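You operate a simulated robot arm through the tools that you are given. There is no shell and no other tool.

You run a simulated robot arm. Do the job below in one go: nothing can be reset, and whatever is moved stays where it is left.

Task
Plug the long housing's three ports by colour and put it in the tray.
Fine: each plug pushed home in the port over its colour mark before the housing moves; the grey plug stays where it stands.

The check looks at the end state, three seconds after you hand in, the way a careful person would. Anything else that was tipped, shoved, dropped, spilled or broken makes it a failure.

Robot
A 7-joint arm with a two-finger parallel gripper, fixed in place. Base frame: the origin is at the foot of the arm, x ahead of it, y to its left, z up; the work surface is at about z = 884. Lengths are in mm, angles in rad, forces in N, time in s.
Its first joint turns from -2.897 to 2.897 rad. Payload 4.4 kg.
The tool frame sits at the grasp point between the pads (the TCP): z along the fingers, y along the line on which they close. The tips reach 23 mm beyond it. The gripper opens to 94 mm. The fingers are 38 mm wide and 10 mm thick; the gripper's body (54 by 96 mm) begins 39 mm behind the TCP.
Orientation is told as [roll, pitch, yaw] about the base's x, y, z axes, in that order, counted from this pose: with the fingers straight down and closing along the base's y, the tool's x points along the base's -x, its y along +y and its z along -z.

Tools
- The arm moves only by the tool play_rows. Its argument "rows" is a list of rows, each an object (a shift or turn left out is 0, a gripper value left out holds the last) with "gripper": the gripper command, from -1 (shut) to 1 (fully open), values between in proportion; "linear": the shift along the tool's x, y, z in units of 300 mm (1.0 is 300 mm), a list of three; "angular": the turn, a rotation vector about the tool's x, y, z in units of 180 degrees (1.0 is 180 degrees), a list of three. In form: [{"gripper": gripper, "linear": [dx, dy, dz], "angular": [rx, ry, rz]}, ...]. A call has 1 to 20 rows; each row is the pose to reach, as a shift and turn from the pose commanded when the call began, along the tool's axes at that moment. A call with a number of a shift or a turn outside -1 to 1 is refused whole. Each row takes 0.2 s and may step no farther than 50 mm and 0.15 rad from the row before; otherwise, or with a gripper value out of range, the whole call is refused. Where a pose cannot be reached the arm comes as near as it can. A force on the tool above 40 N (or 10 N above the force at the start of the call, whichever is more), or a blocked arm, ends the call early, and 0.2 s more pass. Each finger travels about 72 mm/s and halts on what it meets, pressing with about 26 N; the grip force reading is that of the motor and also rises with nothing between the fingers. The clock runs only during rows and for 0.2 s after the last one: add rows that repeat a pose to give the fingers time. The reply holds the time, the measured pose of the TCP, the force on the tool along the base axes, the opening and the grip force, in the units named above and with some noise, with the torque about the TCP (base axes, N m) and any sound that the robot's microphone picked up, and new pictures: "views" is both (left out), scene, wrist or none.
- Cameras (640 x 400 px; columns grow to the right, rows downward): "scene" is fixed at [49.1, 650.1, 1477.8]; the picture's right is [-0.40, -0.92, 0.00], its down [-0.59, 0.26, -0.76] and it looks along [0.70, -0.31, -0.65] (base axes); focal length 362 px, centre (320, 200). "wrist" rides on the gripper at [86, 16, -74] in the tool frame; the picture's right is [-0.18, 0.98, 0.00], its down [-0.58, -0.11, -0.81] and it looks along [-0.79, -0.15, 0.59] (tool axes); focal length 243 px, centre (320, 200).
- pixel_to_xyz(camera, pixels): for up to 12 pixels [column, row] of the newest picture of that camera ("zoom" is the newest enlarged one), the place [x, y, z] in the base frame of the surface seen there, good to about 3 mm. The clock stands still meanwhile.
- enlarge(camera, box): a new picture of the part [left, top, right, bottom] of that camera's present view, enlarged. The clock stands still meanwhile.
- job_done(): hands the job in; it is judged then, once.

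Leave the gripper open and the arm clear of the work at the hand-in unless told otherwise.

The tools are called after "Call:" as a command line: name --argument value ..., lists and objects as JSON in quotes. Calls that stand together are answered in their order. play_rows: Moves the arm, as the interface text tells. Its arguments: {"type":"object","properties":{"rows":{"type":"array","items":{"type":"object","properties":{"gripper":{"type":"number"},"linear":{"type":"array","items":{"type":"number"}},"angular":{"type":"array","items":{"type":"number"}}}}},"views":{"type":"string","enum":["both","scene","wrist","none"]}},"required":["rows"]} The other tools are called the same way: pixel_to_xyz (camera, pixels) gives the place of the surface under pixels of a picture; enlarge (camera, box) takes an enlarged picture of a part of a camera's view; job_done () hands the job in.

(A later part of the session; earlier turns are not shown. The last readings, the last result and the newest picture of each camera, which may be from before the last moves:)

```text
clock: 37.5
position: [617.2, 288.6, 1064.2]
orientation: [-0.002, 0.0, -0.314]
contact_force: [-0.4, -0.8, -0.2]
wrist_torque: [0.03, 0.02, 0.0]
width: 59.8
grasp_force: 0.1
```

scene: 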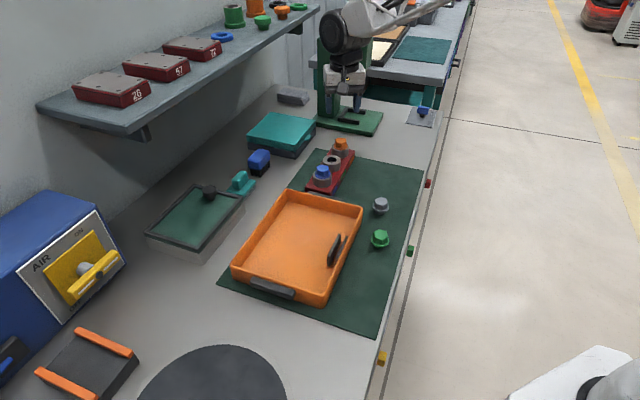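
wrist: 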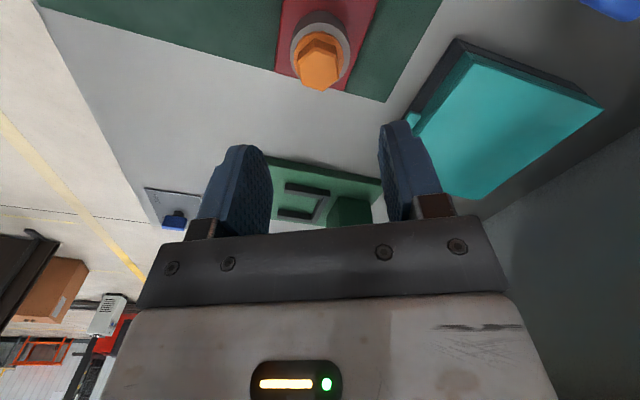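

The TCP is at (617.1, 288.5, 1063.6). I'll do the second hop to above green at z≈985.

Call:
play_rows --rows '[{"linear": [0.1052, -0.0128, 0.05]}, {"linear": [0.2104, -0.0257, 0.12]}, {"linear": [0.3155, -0.0385, 0.19]}, {"linear": [0.4207, -0.0513, 0.262]}, {"linear": [0.4207, -0.0513, 0.262]}, {"linear": [0.4207, -0.0513, 0.262]}]' --views "both"

Call:
play_rows --rows '[{"linear": [0, 0, 0]}]' --views "none"

Call:
play_rows --rows '[{"linear": [0, 0, 0]}]' --views "none"

Call:
play_rows --rows '[{"linear": [0, 0, 0]}]' --views "none"

```text
clock: 38.9
position: [491.5, 313.7, 983.2]
orientation: [-0.002, 0.0, -0.314]
contact_force: [-0.3, -1.1, 0.7]
wrist_torque: [0.01, -0.02, -0.02]
width: 60.2
grasp_force: 0.0
```

scene: 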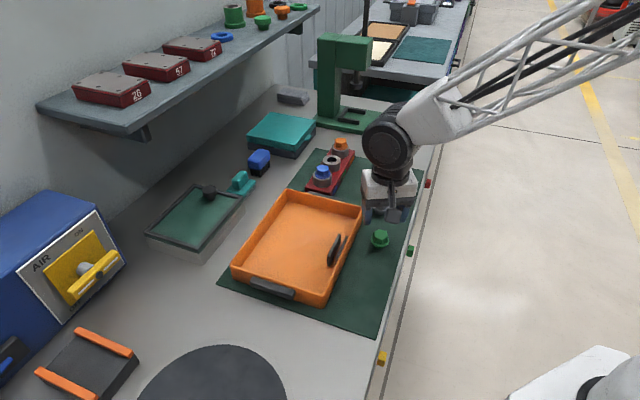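
wrist: 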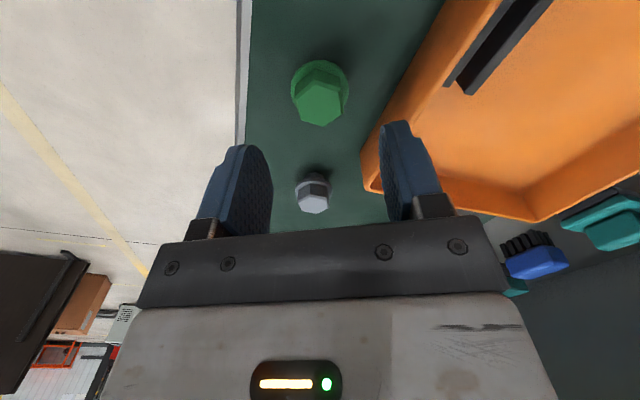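

```text
clock: 39.3
position: [492.4, 313.0, 984.6]
orientation: [-0.003, 0.002, -0.315]
contact_force: [0.6, -0.5, -0.6]
wrist_torque: [0.01, 0.0, -0.01]
width: 60.0
grasp_force: 0.0
```

```text
clock: 39.7
position: [492.3, 313.8, 983.6]
orientation: [-0.001, -0.001, -0.315]
contact_force: [0.2, 0.7, -0.8]
wrist_torque: [0.0, -0.01, -0.01]
width: 60.3
grasp_force: 0.0
```

```text
clock: 40.1
position: [492.4, 313.3, 982.7]
orientation: [-0.001, 0.0, -0.315]
contact_force: [0.6, -0.2, 0.4]
wrist_torque: [0.03, -0.06, -0.02]
width: 60.3
grasp_force: 0.0
```

The TCP averages (492.2, 313.5, 983.5), over green. I'll narrow the jaws to about 50 mm to keep clear of the tray wall and descend to z≈927.5.

Call:
play_rows --rows '[{"gripper": 0.064, "linear": [0, -0.0015, 0.0]}, {"linear": [0, -0.0015, 0.06]}, {"linear": [0, -0.0015, 0.12]}, {"linear": [0, -0.0015, 0.16]}, {"linear": [0, -0.0015, 0.1867]}, {"linear": [0, -0.0015, 0.1867]}, {"linear": [0, -0.0015, 0.1867]}]'

Call:
enlarge --camera "scene" --box '[350, 196, 420, 256]'

Call:
enlarge --camera "wrist" --box '[220, 90, 420, 215]'

```text
clock: 41.7
position: [493.9, 313.3, 929.3]
orientation: [-0.001, 0.0, -0.313]
contact_force: [0.1, 0.6, 0.3]
wrist_torque: [0.0, -0.04, -0.04]
width: 50.0
grasp_force: 0.0
```

scene: 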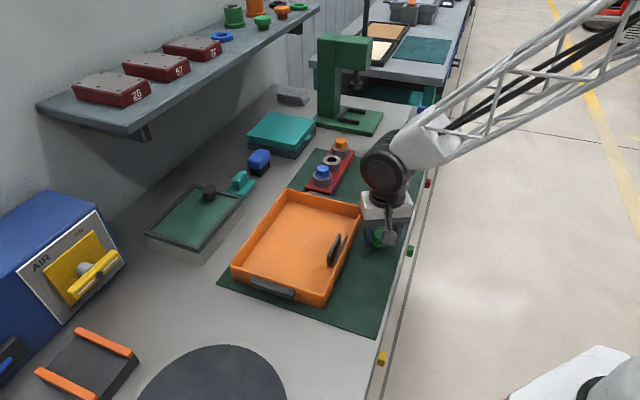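
wrist: 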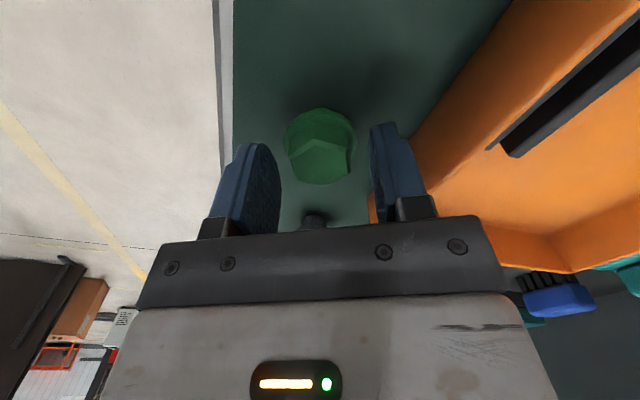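

```text
6.67 times, centred on (385, 226) of scene
```

zoom: 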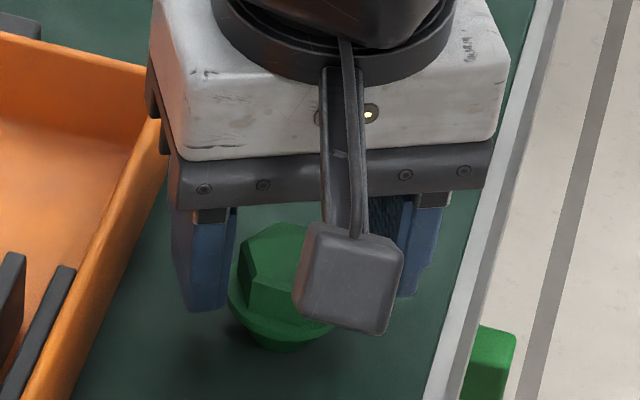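

```text
3.20 times, centred on (320, 152) of wrist
```

zoom: 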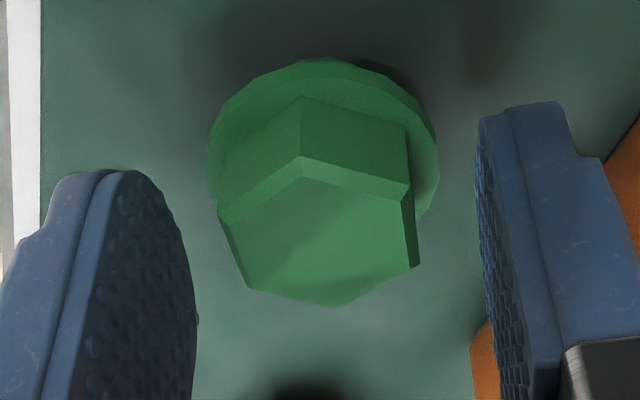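

Green sits slightly higher in the wrist picture than blue did, so it may be offset along tool x. I'll measure its top face from the wrist camera.

Call:
enlarge --camera "wrist" --box '[276, 125, 364, 190]'

```text
6.15 times, centred on (320, 158) of wrist
```

zoom: 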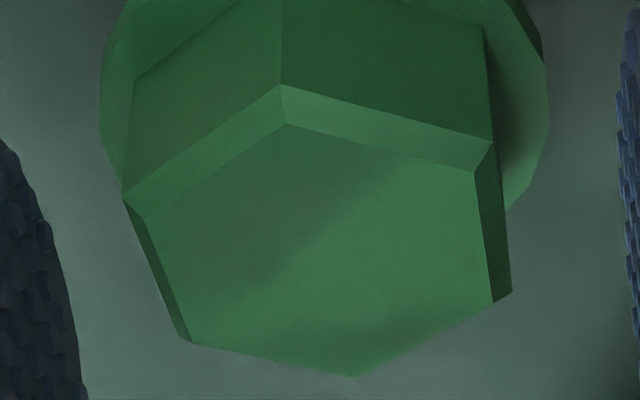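

I'll sample its corners repeatedly.

Call:
pixel_to_xyz --camera "zoom" --pixels '[[287, 128], [469, 175], [488, 299], [353, 370], [196, 338], [151, 218], [287, 128], [469, 175], [488, 299], [353, 370], [196, 338], [151, 218]]'

Call:
pixel_to_xyz --camera "zoom" --pixels '[[287, 128], [469, 175], [488, 299], [353, 370], [196, 338], [151, 218], [287, 128], [469, 175], [488, 299], [353, 370], [196, 338], [151, 218]]'

Call:
play_rows --rows '[{"linear": [0, 0, 0]}]' --views "none"

Call:
play_rows --rows '[{"linear": [0, 0, 0]}]' --views "none"

Call:
play_rows --rows '[{"linear": [0, 0, 0]}]' --views "none"

```text
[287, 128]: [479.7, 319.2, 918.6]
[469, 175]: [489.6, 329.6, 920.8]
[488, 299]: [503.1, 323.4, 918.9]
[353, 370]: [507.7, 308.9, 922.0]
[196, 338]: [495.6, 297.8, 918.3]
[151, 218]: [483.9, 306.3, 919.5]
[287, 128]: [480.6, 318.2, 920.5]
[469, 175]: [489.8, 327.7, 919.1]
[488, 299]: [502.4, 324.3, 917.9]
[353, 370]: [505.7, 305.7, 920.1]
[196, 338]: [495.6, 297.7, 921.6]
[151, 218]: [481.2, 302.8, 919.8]
```

```text
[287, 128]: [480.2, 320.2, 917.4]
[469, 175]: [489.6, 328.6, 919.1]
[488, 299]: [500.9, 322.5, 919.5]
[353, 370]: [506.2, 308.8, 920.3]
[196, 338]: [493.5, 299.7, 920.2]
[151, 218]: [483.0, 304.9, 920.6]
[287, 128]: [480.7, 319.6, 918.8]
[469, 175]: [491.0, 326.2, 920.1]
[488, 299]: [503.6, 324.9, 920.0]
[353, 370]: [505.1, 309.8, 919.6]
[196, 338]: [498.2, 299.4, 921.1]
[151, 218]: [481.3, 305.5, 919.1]
```

```text
clock: 42.1
position: [493.7, 312.4, 930.4]
orientation: [-0.003, 0.0, -0.316]
contact_force: [0.0, 0.1, 0.2]
wrist_torque: [0.01, -0.05, 0.01]
width: 49.9
grasp_force: 0.0
```

```text
clock: 42.5
position: [494.4, 311.6, 930.3]
orientation: [-0.001, 0.001, -0.313]
contact_force: [0.3, 0.3, 0.3]
wrist_torque: [0.01, -0.01, 0.01]
width: 50.2
grasp_force: 0.0
```

```text
clock: 42.9
position: [494.1, 312.3, 929.0]
orientation: [-0.002, 0.001, -0.314]
contact_force: [-0.8, -0.5, 0.4]
wrist_torque: [0.02, 0.0, 0.01]
width: 50.0
grasp_force: 0.0
```

Green is about 1.5 mm along +x of the tool from the TCP, and the tool is 2 mm higher than wanted. I'll correct both, then close.

Call:
play_rows --rows '[{"linear": [0.0057, 0.0, 0]}, {"linear": [0.0057, 0.0, 0.0065]}, {"linear": [0.0057, 0.0, 0.0065]}]' --views "none"

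Call:
play_rows --rows '[{"gripper": -1, "linear": [0, 0, 0]}, {"linear": [0, 0, 0]}, {"linear": [0, 0, 0]}, {"linear": [0, 0, 0]}]' --views "both"

Call:
enlarge --camera "wrist" --box '[220, 90, 420, 215]'

```text
clock: 43.7
position: [492.9, 314.3, 927.4]
orientation: [-0.002, 0.001, -0.314]
contact_force: [-0.3, 0.6, 0.4]
wrist_torque: [-0.01, 0.02, 0.02]
width: 50.1
grasp_force: 0.1
```

```text
clock: 44.7
position: [492.5, 313.8, 928.3]
orientation: [-0.003, -0.001, -0.315]
contact_force: [-0.9, 0.2, -0.4]
wrist_torque: [0.01, 0.01, 0.02]
width: 32.1
grasp_force: 26.3
```

scene: 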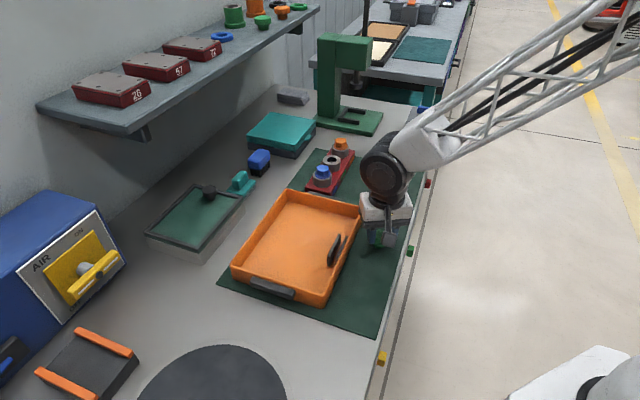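
wrist: 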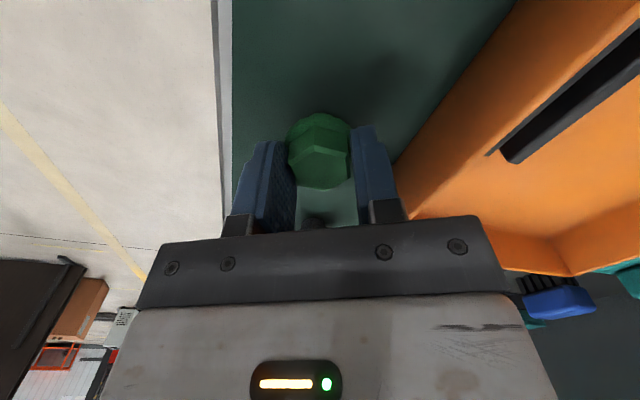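

```text
3.20 times, centred on (320, 152) of wrist
```

zoom: 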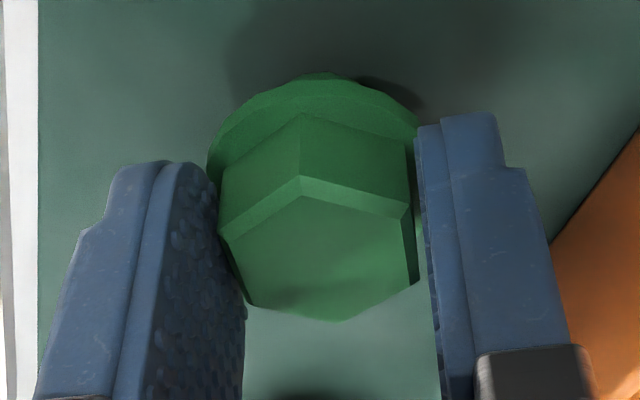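

Green is gripped just as blue was. I'll lift 100 mm, carry it over port 2 at about (766, 300.5), and lower to hover.

Call:
play_rows --rows '[{"linear": [0, 0, -0.05]}, {"linear": [0, 0, -0.2]}, {"linear": [0, 0, -0.335]}, {"linear": [-0.1257, 0.0341, -0.335]}, {"linear": [-0.2514, 0.0683, -0.335]}, {"linear": [-0.3771, 0.1024, -0.335]}, {"linear": [-0.5029, 0.1366, -0.335]}, {"linear": [-0.6286, 0.1707, -0.335]}, {"linear": [-0.7543, 0.2049, -0.335]}, {"linear": [-0.88, 0.239, -0.335]}, {"linear": [-0.88, 0.239, -0.28]}, {"linear": [-0.88, 0.239, -0.228]}, {"linear": [-0.88, 0.239, -0.228]}, {"linear": [-0.88, 0.239, -0.228]}]'

Call:
enlarge --camera "scene" --box '[320, 150, 344, 165]'

Call:
enlarge --camera "wrist" --box '[240, 60, 400, 160]'

```text
clock: 47.7
position: [765.6, 299.4, 996.9]
orientation: [-0.001, 0.001, -0.314]
contact_force: [0.7, 0.7, -0.2]
wrist_torque: [0.02, -0.01, 0.0]
width: 32.1
grasp_force: 26.1
```

scene: 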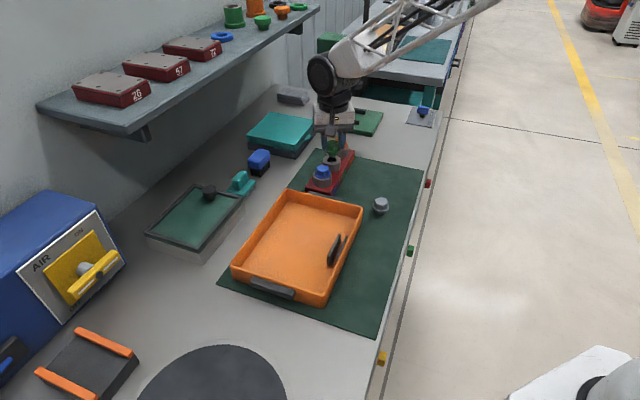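
wrist: 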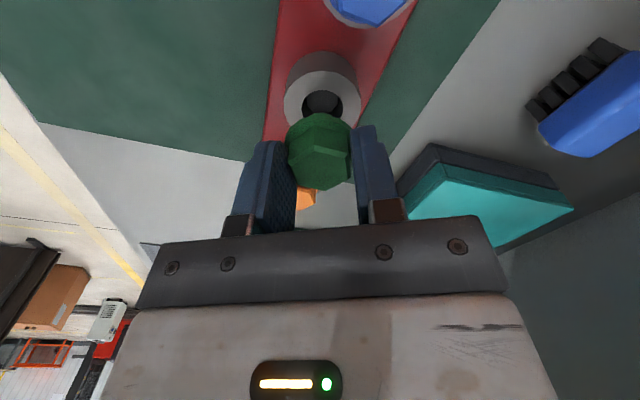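

```text
16.00 times, centred on (332, 158) of scene
```

zoom: 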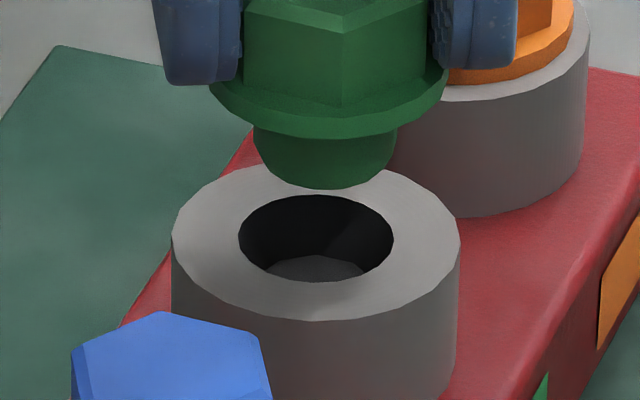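

```text
4.00 times, centred on (320, 110) of wrist
```

zoom: 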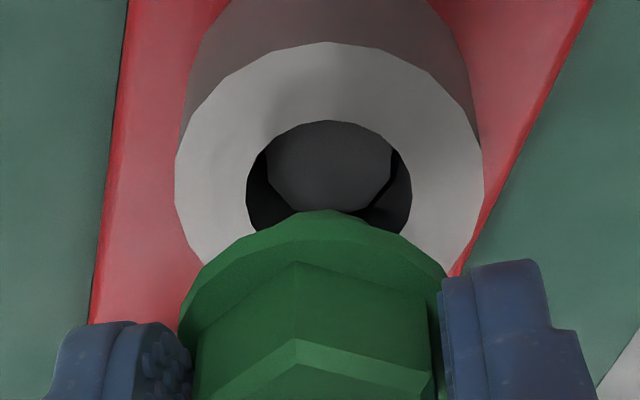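

In the scene zoom, green is about 1.1 mm to the right of the hole (stem u≈325 against 318 expected), matching the TCP reading. I'll shift +1.2 mm in tool y and lower 17 mm.

Call:
play_rows --rows '[{"linear": [0, 0.004, 0.0]}, {"linear": [0, 0.004, 0.02]}, {"linear": [0, 0.004, 0.038]}, {"linear": [0, 0.004, 0.05]}, {"linear": [0, 0.004, 0.0567]}, {"linear": [0, 0.004, 0.0567]}]' --views "none"

Call:
enlarge --camera "scene" --box '[320, 150, 344, 165]'

Call:
enlarge --camera "wrist" --box '[272, 85, 368, 145]'

```text
clock: 49.1
position: [767.0, 299.4, 977.9]
orientation: [-0.002, -0.003, -0.316]
contact_force: [-0.1, 0.0, -0.2]
wrist_torque: [0.01, 0.0, 0.0]
width: 32.4
grasp_force: 25.4
```

```text
16.00 times, centred on (332, 158) of scene
```

zoom: 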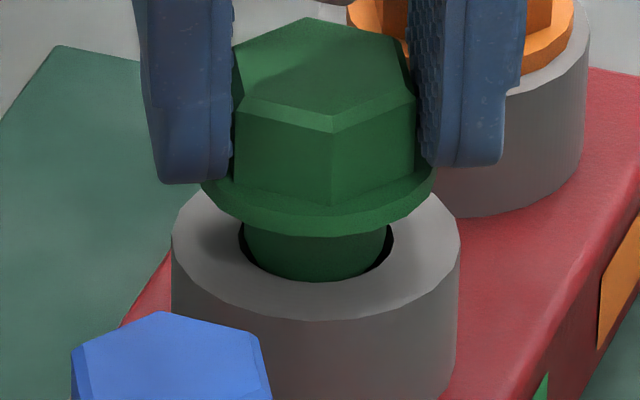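

```text
6.67 times, centred on (320, 115) of wrist
```

zoom: 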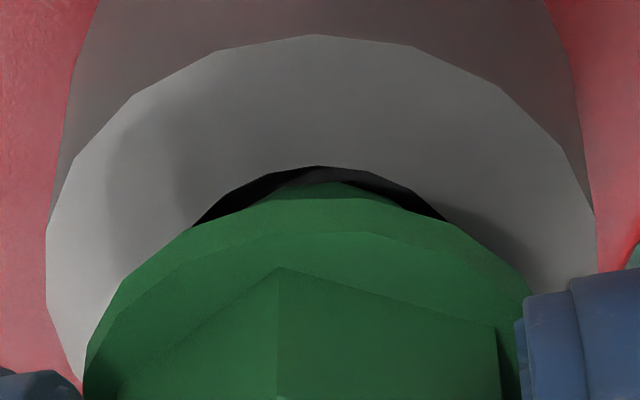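

Centred side to side and slightly toward the near edge. I'll nudge 0.5 mm away in -x and lower 8 mm.

Call:
play_rows --rows '[{"linear": [-0.0017, 0, 0]}, {"linear": [-0.0017, 0, 0.007]}, {"linear": [-0.0017, 0, 0.014]}, {"linear": [-0.0017, 0, 0.02]}, {"linear": [-0.0017, 0, 0.025]}, {"linear": [-0.0017, 0, 0.025]}]' --views "none"

Call:
enlarge --camera "scene" --box '[320, 150, 344, 165]'

```text
clock: 50.5
position: [766.8, 300.2, 971.7]
orientation: [-0.003, 0.002, -0.313]
contact_force: [-0.5, -0.4, 0.4]
wrist_torque: [0.01, 0.01, 0.03]
width: 32.3
grasp_force: 25.8
```

```text
16.00 times, centred on (332, 158) of scene
```

zoom: 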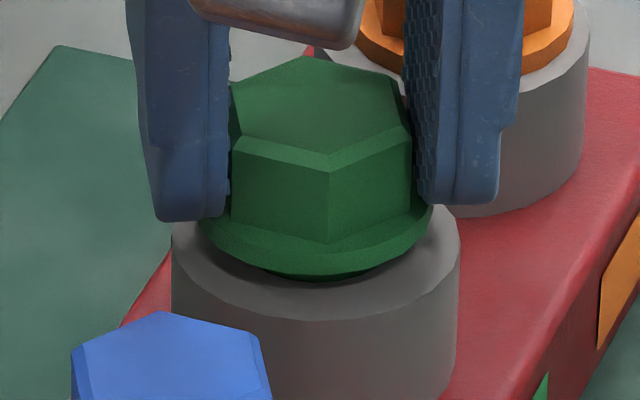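

Green slides in freely. I'll press home: 5 mm, then small steps to the force limit.

Call:
play_rows --rows '[{"linear": [0, 0, 0.006]}, {"linear": [0, 0, 0.012]}, {"linear": [0, 0, 0.017]}, {"linear": [0, 0, 0.0203]}, {"linear": [0, 0, 0.0237]}, {"linear": [0, 0, 0.026]}, {"linear": [0, 0, 0.0283]}, {"linear": [0, 0, 0.0307]}, {"linear": [0, 0, 0.033]}, {"linear": [0, 0, 0.0353]}, {"linear": [0, 0, 0.0377]}]' --views "scene"

Call:
enlarge --camera "scene" --box '[320, 150, 344, 165]'

```text
clock: 52.4
position: [766.9, 301.8, 965.3]
orientation: [0.002, -0.003, -0.313]
contact_force: [-4.5, 1.2, 2.3]
wrist_torque: [-0.02, 0.11, -0.05]
width: 32.5
grasp_force: 25.4
stopped in row 9: the force on the tool passed its limit at 41 N (the readings are from after the stop); the commanded pose is now the measured one
```

scene: 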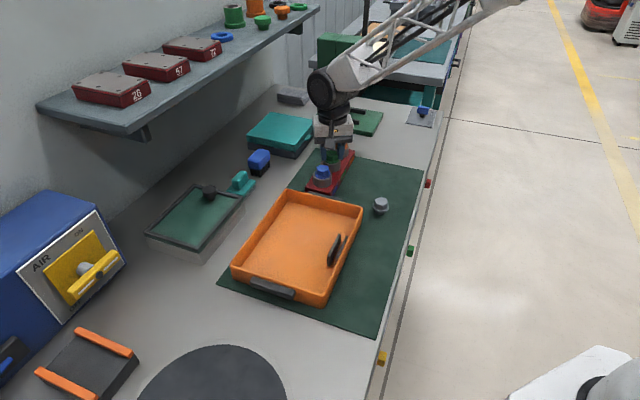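

```text
16.00 times, centred on (332, 158) of scene
```

zoom: 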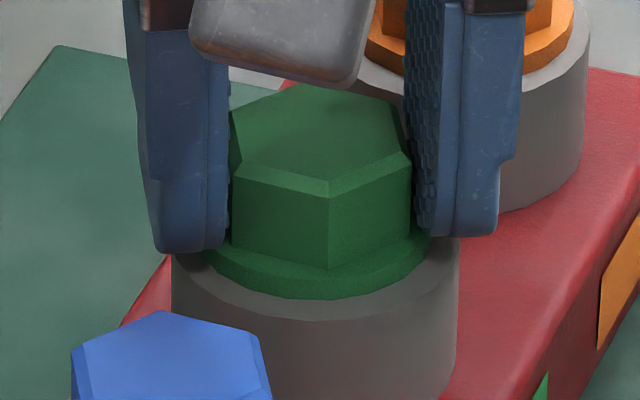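

It stopped at 41 N at z≈965, same as the others. One more press, then I release and rise.

Call:
play_rows --rows '[{"linear": [0, 0, 0.0025]}, {"linear": [0, 0, 0.005]}, {"linear": [0, 0, 0.0075]}, {"linear": [0, 0, 0.01]}, {"linear": [0, 0, 0.0125]}, {"linear": [0, 0, 0.015]}]' --views "none"

Call:
play_rows --rows '[{"gripper": 0.28, "linear": [0, 0, 0]}, {"linear": [0, 0, 0]}, {"linear": [0, 0, 0]}, {"linear": [0, 0, -0.04]}, {"linear": [0, 0, -0.12]}, {"linear": [0, 0, -0.24]}, {"linear": [0, 0, -0.34]}, {"linear": [0, 0, -0.34]}]'

Call:
enlarge --camera "scene" --box '[300, 134, 356, 194]'

Call:
enlarge --camera "scene" --box '[320, 150, 344, 165]'

```text
clock: 53.4
position: [767.1, 300.7, 964.8]
orientation: [0.004, -0.004, -0.315]
contact_force: [-11.0, -3.9, 3.8]
wrist_torque: [-0.09, 0.29, -0.02]
width: 32.6
grasp_force: 26.3
stopped in row 4: the force on the tool passed its limit at 42 N (the readings are from after the stop); the commanded pose is now the measured one
```

```text
clock: 55.1
position: [767.8, 301.9, 1067.0]
orientation: [0.003, -0.004, -0.313]
contact_force: [0.0, 0.0, 1.0]
wrist_torque: [0.03, -0.02, -0.01]
width: 60.3
grasp_force: 0.0
```

scene: 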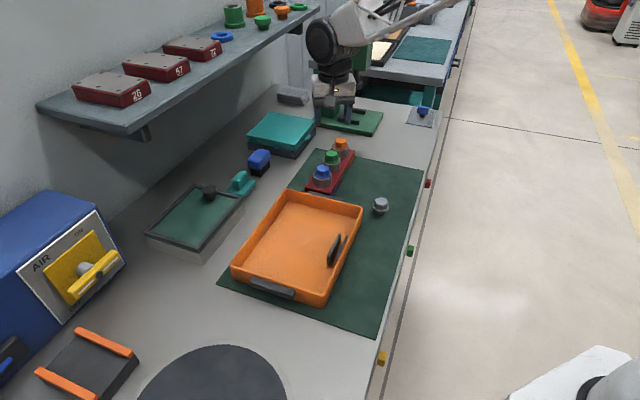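
wrist: 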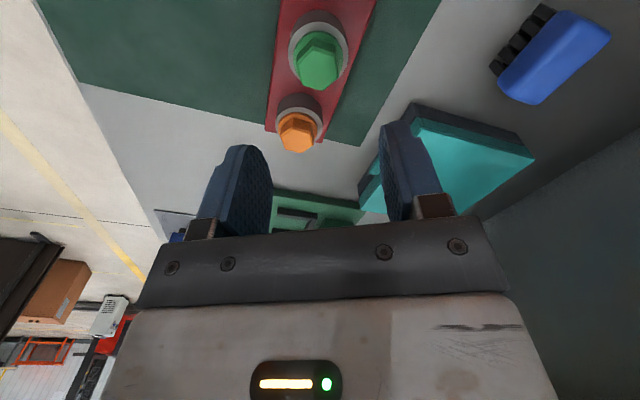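

```text
6.67 times, centred on (328, 164) of scene
```

zoom: 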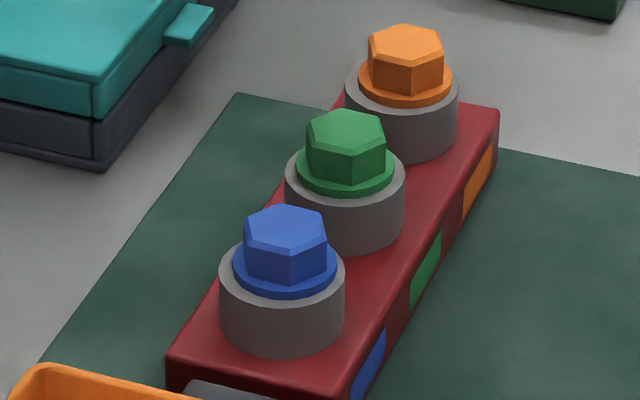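

```text
16.00 times, centred on (332, 158) of scene
```

zoom: 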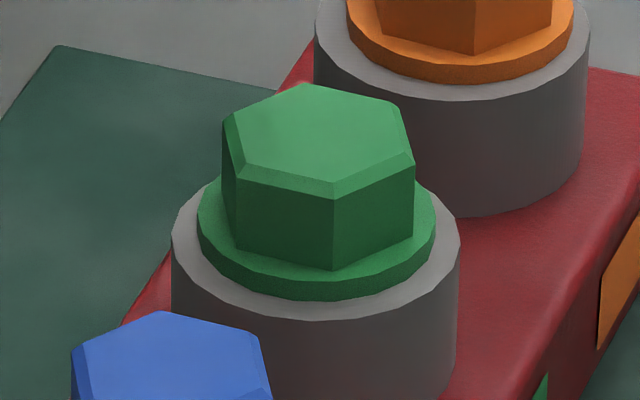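

All three plugs stand in their matching ports. I'll verify green's heights and check where the teal box is, since a finger will come down on that side of the housing.

Call:
pixel_to_xyz --camera "zoom" --pixels '[[310, 130], [310, 130], [260, 150], [370, 150], [230, 245], [420, 245], [300, 285], [300, 285], [300, 305], [300, 305], [185, 230], [448, 240]]'

Call:
pixel_to_xyz --camera "scene" --pixels '[[295.5, 159], [312, 137], [302, 150], [318, 122], [296, 152], [322, 173], [339, 144], [331.5, 157], [250, 170], [306, 205], [318, 193], [270, 140]]'

```text
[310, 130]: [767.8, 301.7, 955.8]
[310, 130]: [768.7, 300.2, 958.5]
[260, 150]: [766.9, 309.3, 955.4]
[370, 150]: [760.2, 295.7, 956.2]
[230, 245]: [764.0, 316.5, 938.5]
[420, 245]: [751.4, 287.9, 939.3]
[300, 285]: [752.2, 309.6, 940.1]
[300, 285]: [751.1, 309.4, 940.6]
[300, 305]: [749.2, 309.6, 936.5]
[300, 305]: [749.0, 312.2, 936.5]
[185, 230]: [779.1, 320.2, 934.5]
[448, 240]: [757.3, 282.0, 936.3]
```

```text
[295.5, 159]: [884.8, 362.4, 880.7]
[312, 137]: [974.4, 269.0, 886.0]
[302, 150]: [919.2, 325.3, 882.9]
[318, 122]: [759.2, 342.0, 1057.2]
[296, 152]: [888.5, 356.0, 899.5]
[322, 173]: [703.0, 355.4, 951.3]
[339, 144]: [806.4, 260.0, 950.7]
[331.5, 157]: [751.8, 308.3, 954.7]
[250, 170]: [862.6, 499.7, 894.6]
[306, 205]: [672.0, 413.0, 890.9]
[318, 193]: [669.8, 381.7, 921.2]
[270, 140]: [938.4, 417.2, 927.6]
```

Green is seated like the others. Now I turn the tool to yaw -45° so the jaws close across the housing's 64 mm width, opening fully, still high above.

Call:
play_rows --rows '[{"gripper": 1, "linear": [0, 0, 0], "angular": [0.0003, 0.0003, 0.0375]}, {"linear": [0, 0, 0], "angular": [0.0006, 0.0006, 0.075]}, {"linear": [0, 0, 0], "angular": [0.0009, 0.0009, 0.1125]}, {"linear": [0, 0, 0], "angular": [0.0012, 0.0012, 0.15]}, {"linear": [0, 0, 0], "angular": [0.0012, 0.0012, 0.15]}, {"linear": [0, 0, 0], "angular": [0.0012, 0.0012, 0.15]}]' --views "wrist"

Call:
play_rows --rows '[{"linear": [0, 0, 0]}]' --views "none"

Call:
play_rows --rows '[{"linear": [0, 0, 0]}]' --views "none"

Call:
play_rows --rows '[{"linear": [0, 0, 0]}]' --views "none"

```text
clock: 56.5
position: [767.7, 300.6, 1066.3]
orientation: [-0.001, 0.001, -0.786]
contact_force: [0.1, 0.4, 0.3]
wrist_torque: [0.01, -0.03, 0.01]
width: 93.9
grasp_force: 0.0
```

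wrist: 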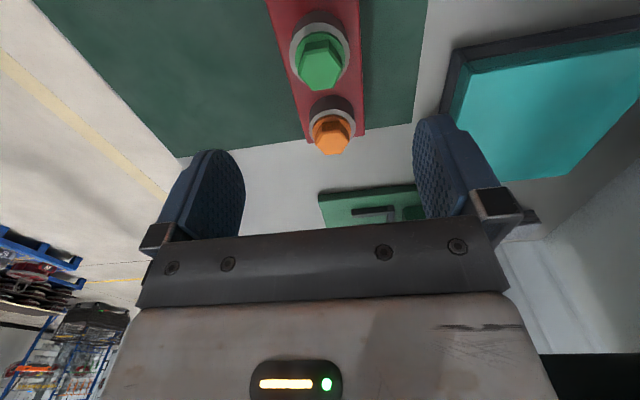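

```text
clock: 57.0
position: [767.2, 301.5, 1065.8]
orientation: [-0.001, 0.001, -0.786]
contact_force: [-0.3, -0.4, 0.3]
wrist_torque: [-0.03, -0.01, 0.01]
width: 93.8
grasp_force: 0.1
```

```text
clock: 57.4
position: [768.3, 300.4, 1067.1]
orientation: [0.0, -0.001, -0.785]
contact_force: [0.3, 0.0, -1.7]
wrist_torque: [-0.03, -0.01, 0.0]
width: 94.2
grasp_force: 0.0
```

```text
clock: 57.8
position: [768.1, 300.9, 1067.4]
orientation: [-0.001, 0.001, -0.785]
contact_force: [-0.3, -0.4, 0.6]
wrist_torque: [0.0, -0.01, -0.02]
width: 93.9
grasp_force: 0.0
```

The tool is at (767.8, 300.9, 1066.6), yaw -0.785. I'll shift about 2 mm to the housing's centre and lower to z≈935 with the jaws fully open, then look.

Call:
play_rows --rows '[{"gripper": 1, "linear": [0.0045, -0.0045, 0.0]}, {"linear": [0.0045, -0.0045, 0.12]}, {"linear": [0.0045, -0.0045, 0.24]}, {"linear": [0.0045, -0.0045, 0.34]}, {"linear": [0.0045, -0.0045, 0.4]}, {"linear": [0.0045, -0.0045, 0.4387]}, {"linear": [0.0045, -0.0045, 0.4387]}, {"linear": [0.0045, -0.0045, 0.4387]}]'

Call:
enlarge --camera "scene" --box '[295, 120, 375, 200]'

Call:
enlarge --camera "wrist" --box '[180, 20, 460, 220]'

```text
clock: 59.5
position: [765.5, 301.4, 933.0]
orientation: [0.0, 0.001, -0.784]
contact_force: [-0.6, -1.2, -0.8]
wrist_torque: [-0.02, -0.01, -0.04]
width: 94.2
grasp_force: 0.0
```

scene: 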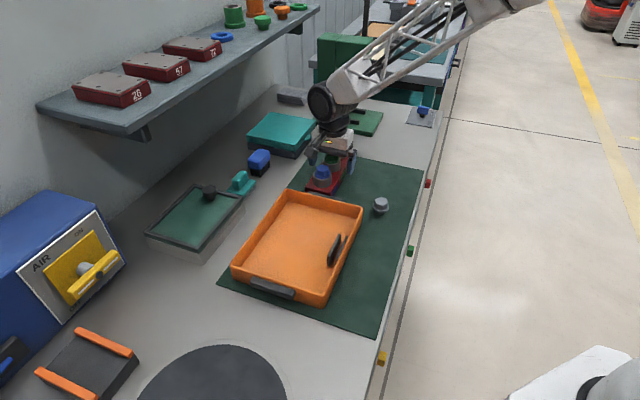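
wrist: 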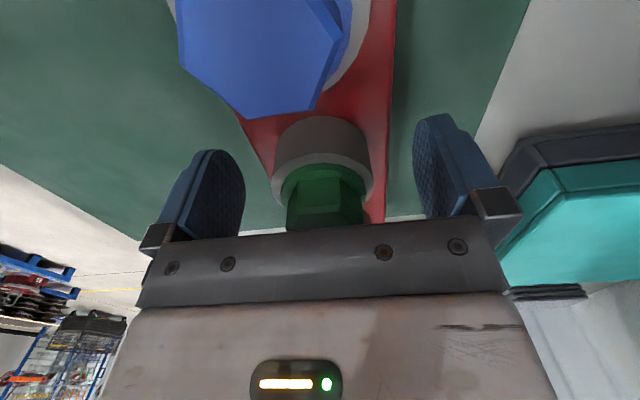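

```text
5.00 times, centred on (335, 160) of scene
```

zoom: 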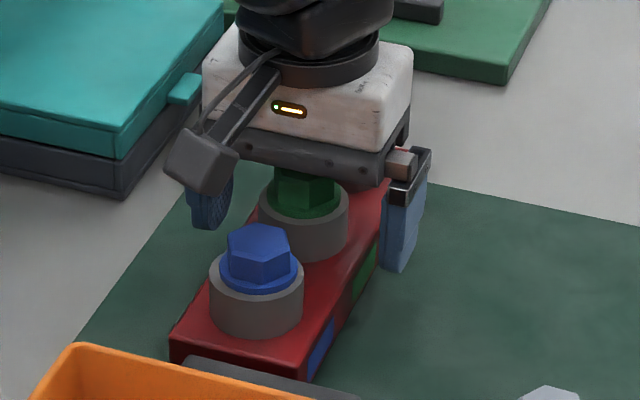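

```text
2.00 times, centred on (320, 120) of wrist
```

zoom: 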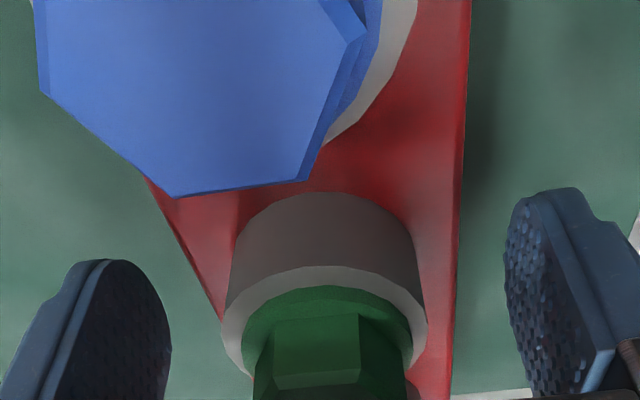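

The jaws straddle the housing with room on both sides. I'll lower 12 mm in small steps to about z=921, keeping the gripper body just above the green head.

Call:
play_rows --rows '[{"linear": [0, 0, 0.015]}, {"linear": [0, 0, 0.028]}, {"linear": [0, 0, 0.036]}, {"linear": [0, 0, 0.042]}, {"linear": [0, 0, 0.042]}]' --views "none"

Call:
play_rows --rows '[{"linear": [0, 0, 0]}]' --views "none"

Call:
play_rows --rows '[{"linear": [0, 0, 0]}]' --views "both"

Call:
enlarge --camera "scene" --box '[305, 130, 365, 190]'

```text
clock: 60.8
position: [764.4, 301.8, 922.4]
orientation: [0.002, -0.002, -0.786]
contact_force: [0.1, -0.3, 0.2]
wrist_torque: [-0.04, 0.02, 0.0]
width: 94.1
grasp_force: 0.1
```

```text
clock: 61.1
position: [765.0, 301.8, 922.4]
orientation: [0.0, -0.001, -0.786]
contact_force: [-0.2, -0.2, 0.6]
wrist_torque: [0.0, -0.02, -0.01]
width: 94.1
grasp_force: 0.0
```

```text
clock: 61.5
position: [765.0, 301.0, 922.1]
orientation: [0.001, -0.002, -0.787]
contact_force: [0.1, 0.3, 0.7]
wrist_torque: [-0.01, -0.01, -0.04]
width: 94.3
grasp_force: 0.1
```

scene: 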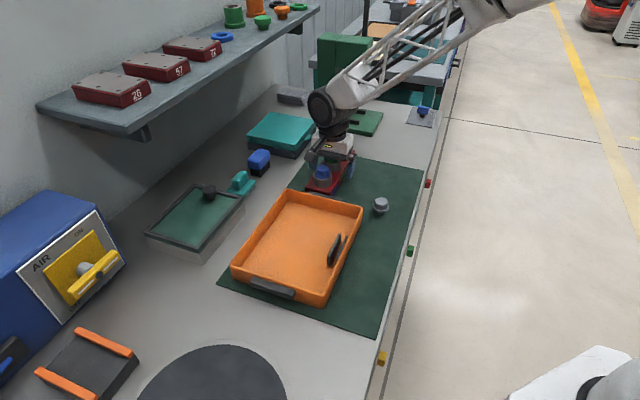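
wrist: 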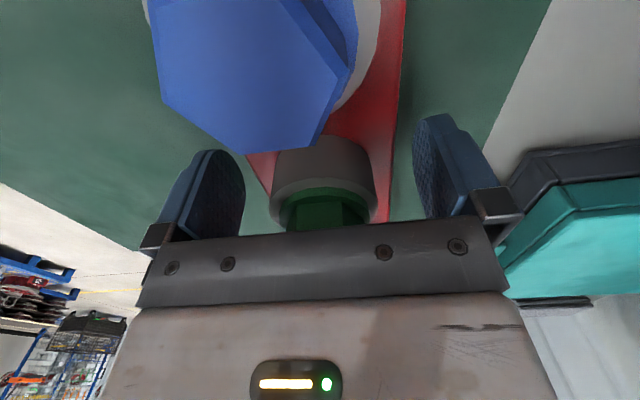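

```text
6.67 times, centred on (335, 160) of scene
```

zoom: 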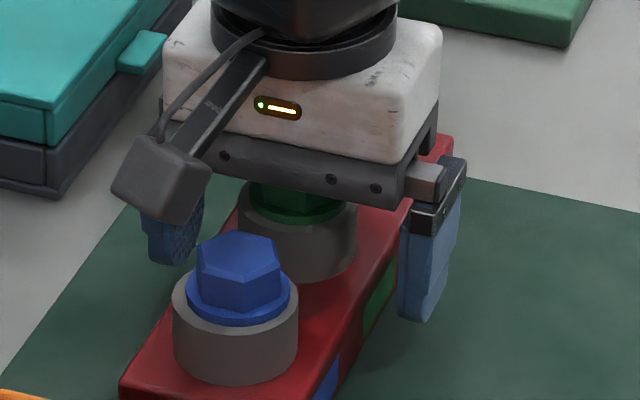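

The TCP is at z≈922.3. I'll go 2.3 mm lower for more pad overlap, then close on the housing's sides.

Call:
play_rows --rows '[{"gripper": 1, "linear": [0, 0, 0.004]}, {"linear": [0, 0, 0.0077]}, {"linear": [0, 0, 0.0077]}]' --views "none"

Call:
play_rows --rows '[{"gripper": 0.5, "linear": [0, 0, 0]}, {"gripper": 0.4, "linear": [0, 0, 0]}, {"gripper": -1, "linear": [0, 0, 0]}, {"linear": [0, 0, 0]}, {"linear": [0, 0, 0]}, {"linear": [0, 0, 0]}]' --views "both"

Call:
enlarge --camera "scene" --box '[305, 130, 365, 190]'

```text
clock: 62.4
position: [763.6, 300.8, 919.4]
orientation: [0.0, 0.0, -0.787]
contact_force: [-0.1, -0.4, -0.7]
wrist_torque: [-0.02, 0.0, 0.0]
width: 94.0
grasp_force: 0.0
```

```text
clock: 63.8
position: [764.9, 300.5, 919.4]
orientation: [0.001, -0.001, -0.785]
contact_force: [9.9, 11.6, 2.0]
wrist_torque: [0.44, -0.27, 0.11]
width: 69.7
grasp_force: 25.6
```

scene: 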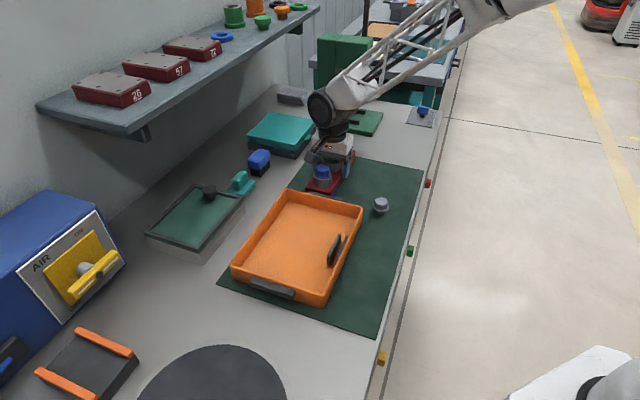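
wrist: 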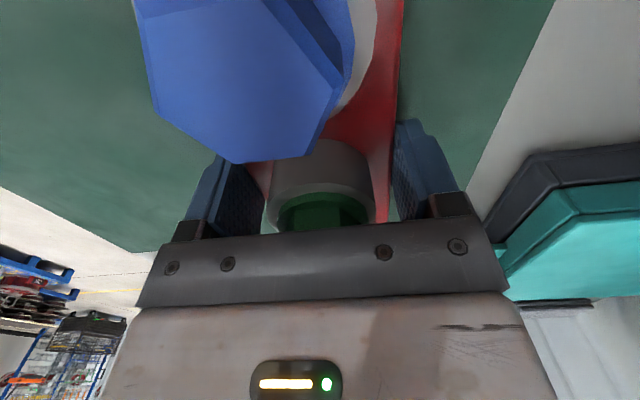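

```text
6.67 times, centred on (335, 160) of scene
```

zoom: 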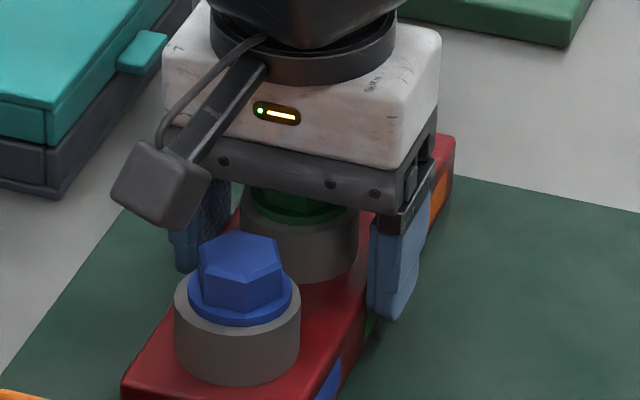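

The housing is gripped (69.7 mm reading, 25.6 N). There's a side load of about 15 N from centring. I'll lift just 6 mm slowly and see whether it comes along.

Call:
play_rows --rows '[{"linear": [0, 0, -0.004]}, {"linear": [0, 0, -0.009]}, {"linear": [0, 0, -0.014]}, {"linear": [0, 0, -0.02]}, {"linear": [0, 0, -0.02]}]' --views "both"

Call:
enlarge --camera "scene" --box '[295, 130, 375, 210]'

```text
clock: 65.0
position: [763.4, 298.9, 925.7]
orientation: [0.0, 0.002, -0.786]
contact_force: [-0.6, 0.1, -17.7]
wrist_torque: [0.02, 0.0, 0.01]
width: 70.0
grasp_force: 26.3
```

scene: 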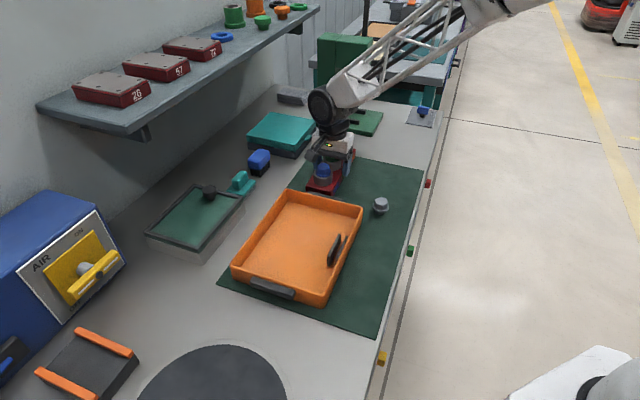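
wrist: 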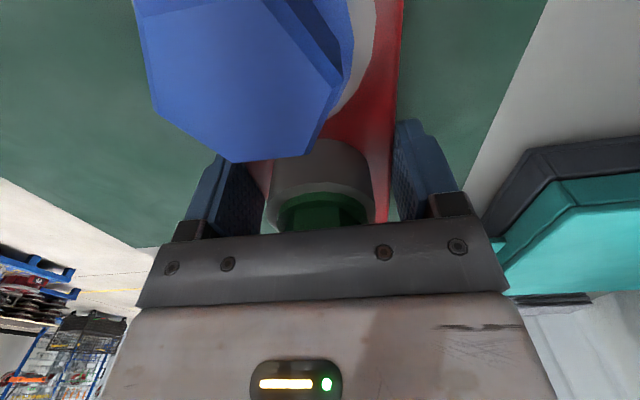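

```text
5.00 times, centred on (335, 170) of scene
```

zoom: 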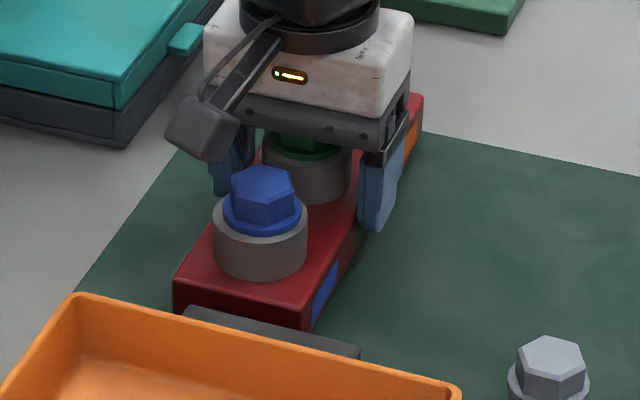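

The scale reads 17.7 N, so the housing (about 1.8 kg) is off the mat and held without slip. I'll lift gently another 62 mm.

Call:
play_rows --rows '[{"linear": [0, 0, -0.01]}, {"linear": [0, 0, -0.03]}, {"linear": [0, 0, -0.06]}, {"linear": [0, 0, -0.095]}, {"linear": [0, 0, -0.13]}, {"linear": [0, 0, -0.165]}, {"linear": [0, 0, -0.19]}, {"linear": [0, 0, -0.203]}, {"linear": [0, 0, -0.207]}, {"linear": [0, 0, -0.207]}]' --views "both"

Call:
enlarge --camera "scene" --box '[285, 100, 385, 210]'

```text
clock: 67.2
position: [766.1, 299.9, 987.9]
orientation: [0.0, -0.001, -0.786]
contact_force: [-0.1, 0.2, -17.9]
wrist_torque: [0.02, 0.0, 0.04]
width: 70.0
grasp_force: 25.9
```

scene: 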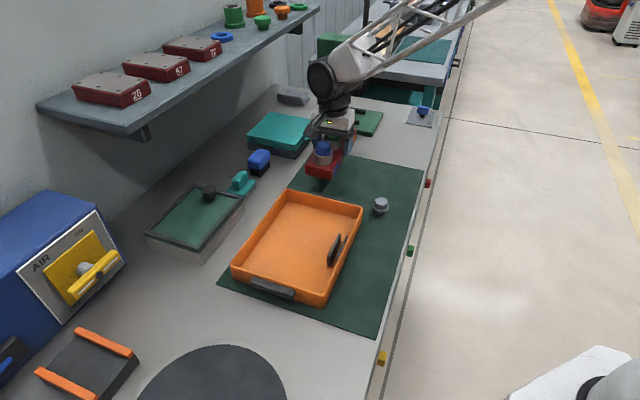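
wrist: 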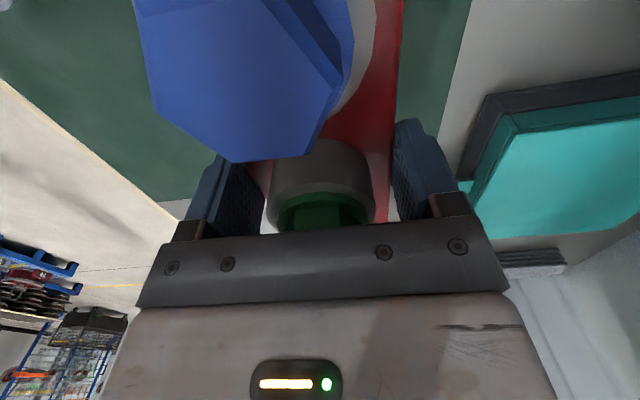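

```text
3.64 times, centred on (335, 155) of scene
```

zoom: 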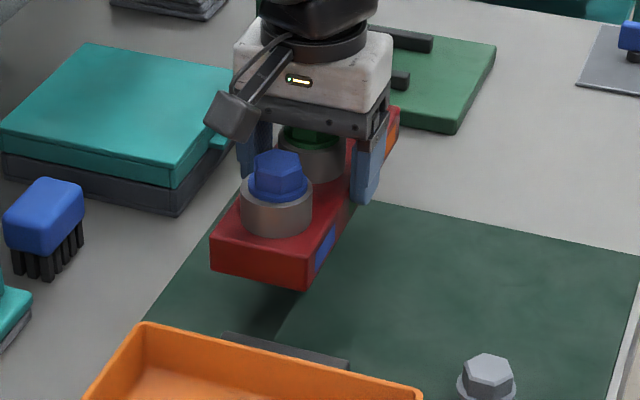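

It's held level with the housing bottom at about z=950, above the tray rim at 926. I'll carry it slowly along its axis to over the tray, aiming for (559, 477), clear of the two black plates.

Call:
play_rows --rows '[{"linear": [0.0181, -0.0013, 0]}, {"linear": [0.0633, -0.0046, 0]}, {"linear": [0.1356, -0.0099, 0]}, {"linear": [0.217, -0.0158, 0]}, {"linear": [0.2983, -0.0217, 0]}, {"linear": [0.3797, -0.0276, 0]}, {"linear": [0.461, -0.0335, 0]}, {"linear": [0.5424, -0.0394, 0]}, {"linear": [0.6238, -0.0453, 0]}, {"linear": [0.7051, -0.0512, 0]}, {"linear": [0.7774, -0.0565, 0]}, {"linear": [0.8407, -0.0611, 0]}, {"linear": [0.8859, -0.0644, 0]}, {"linear": [0.904, -0.0657, 0]}, {"linear": [0.904, -0.0657, 0]}, {"linear": [0.904, -0.0657, 0]}]' --views "both"

Call:
enlarge --camera "scene" --box '[210, 150, 380, 310]'

```text
clock: 70.5
position: [559.6, 479.4, 986.8]
orientation: [-0.001, 0.001, -0.786]
contact_force: [0.1, 0.0, -17.8]
wrist_torque: [0.03, 0.07, -0.01]
width: 70.2
grasp_force: 26.1
```

scene: 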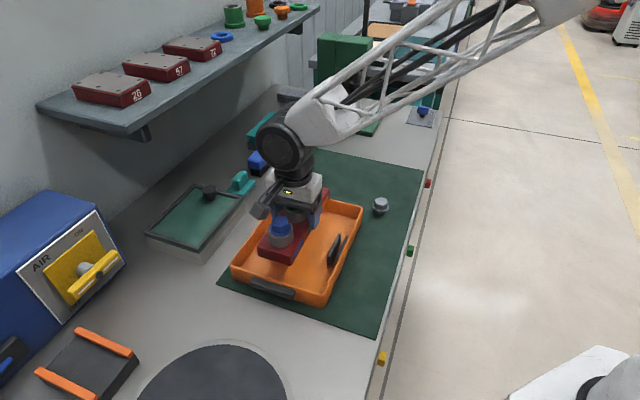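
wrist: 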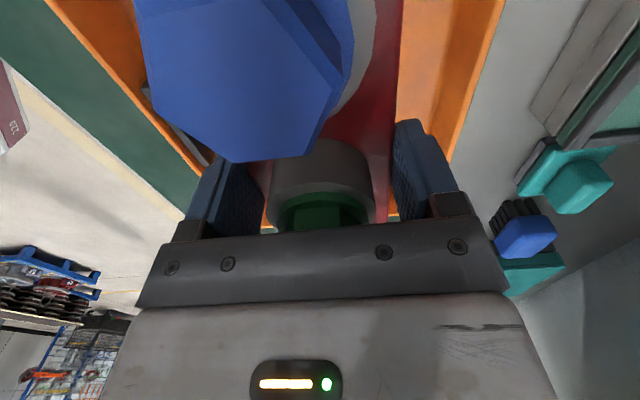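

```text
2.50 times, centred on (295, 230) of scene
```

zoom: 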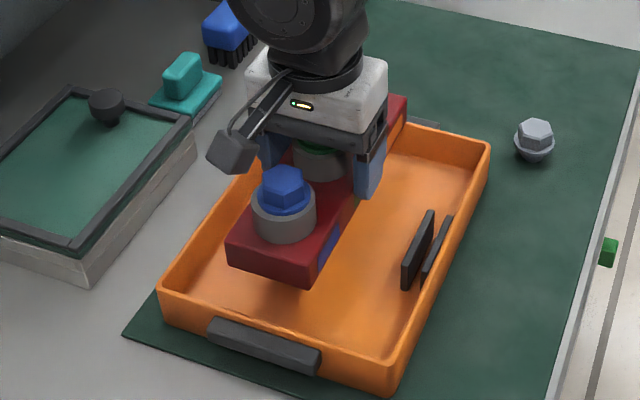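

It's over the tray, and the TCP reads (559.6, 479.4). I'll take two more readings to confirm position before lowering.

Call:
play_rows --rows '[{"linear": [0, 0, 0]}]' --views "none"

Call:
play_rows --rows '[{"linear": [0, 0, 0]}]' --views "none"

Call:
pixel_to_xyz --camera "zoom" --pixels '[[232, 240], [300, 275], [270, 262], [240, 260], [310, 285], [404, 100], [285, 185], [430, 130], [250, 190], [170, 285], [380, 365], [480, 150]]'

```text
clock: 71.0
position: [559.1, 479.2, 987.7]
orientation: [0.001, 0.0, -0.786]
contact_force: [-0.6, -0.9, -17.2]
wrist_torque: [0.05, 0.04, 0.01]
width: 69.9
grasp_force: 26.0
```

```text
clock: 71.3
position: [560.0, 478.6, 986.6]
orientation: [0.0, 0.002, -0.785]
contact_force: [-0.2, 0.1, -17.4]
wrist_torque: [-0.01, 0.03, 0.01]
width: 70.1
grasp_force: 26.1
```

```text
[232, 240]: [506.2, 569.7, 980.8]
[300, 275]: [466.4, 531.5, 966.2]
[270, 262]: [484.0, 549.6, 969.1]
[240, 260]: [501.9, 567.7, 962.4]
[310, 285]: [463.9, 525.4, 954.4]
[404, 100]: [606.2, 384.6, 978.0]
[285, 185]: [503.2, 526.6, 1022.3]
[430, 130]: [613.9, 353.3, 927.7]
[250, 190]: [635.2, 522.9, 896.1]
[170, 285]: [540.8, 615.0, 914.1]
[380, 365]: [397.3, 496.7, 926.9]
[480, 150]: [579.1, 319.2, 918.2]
```

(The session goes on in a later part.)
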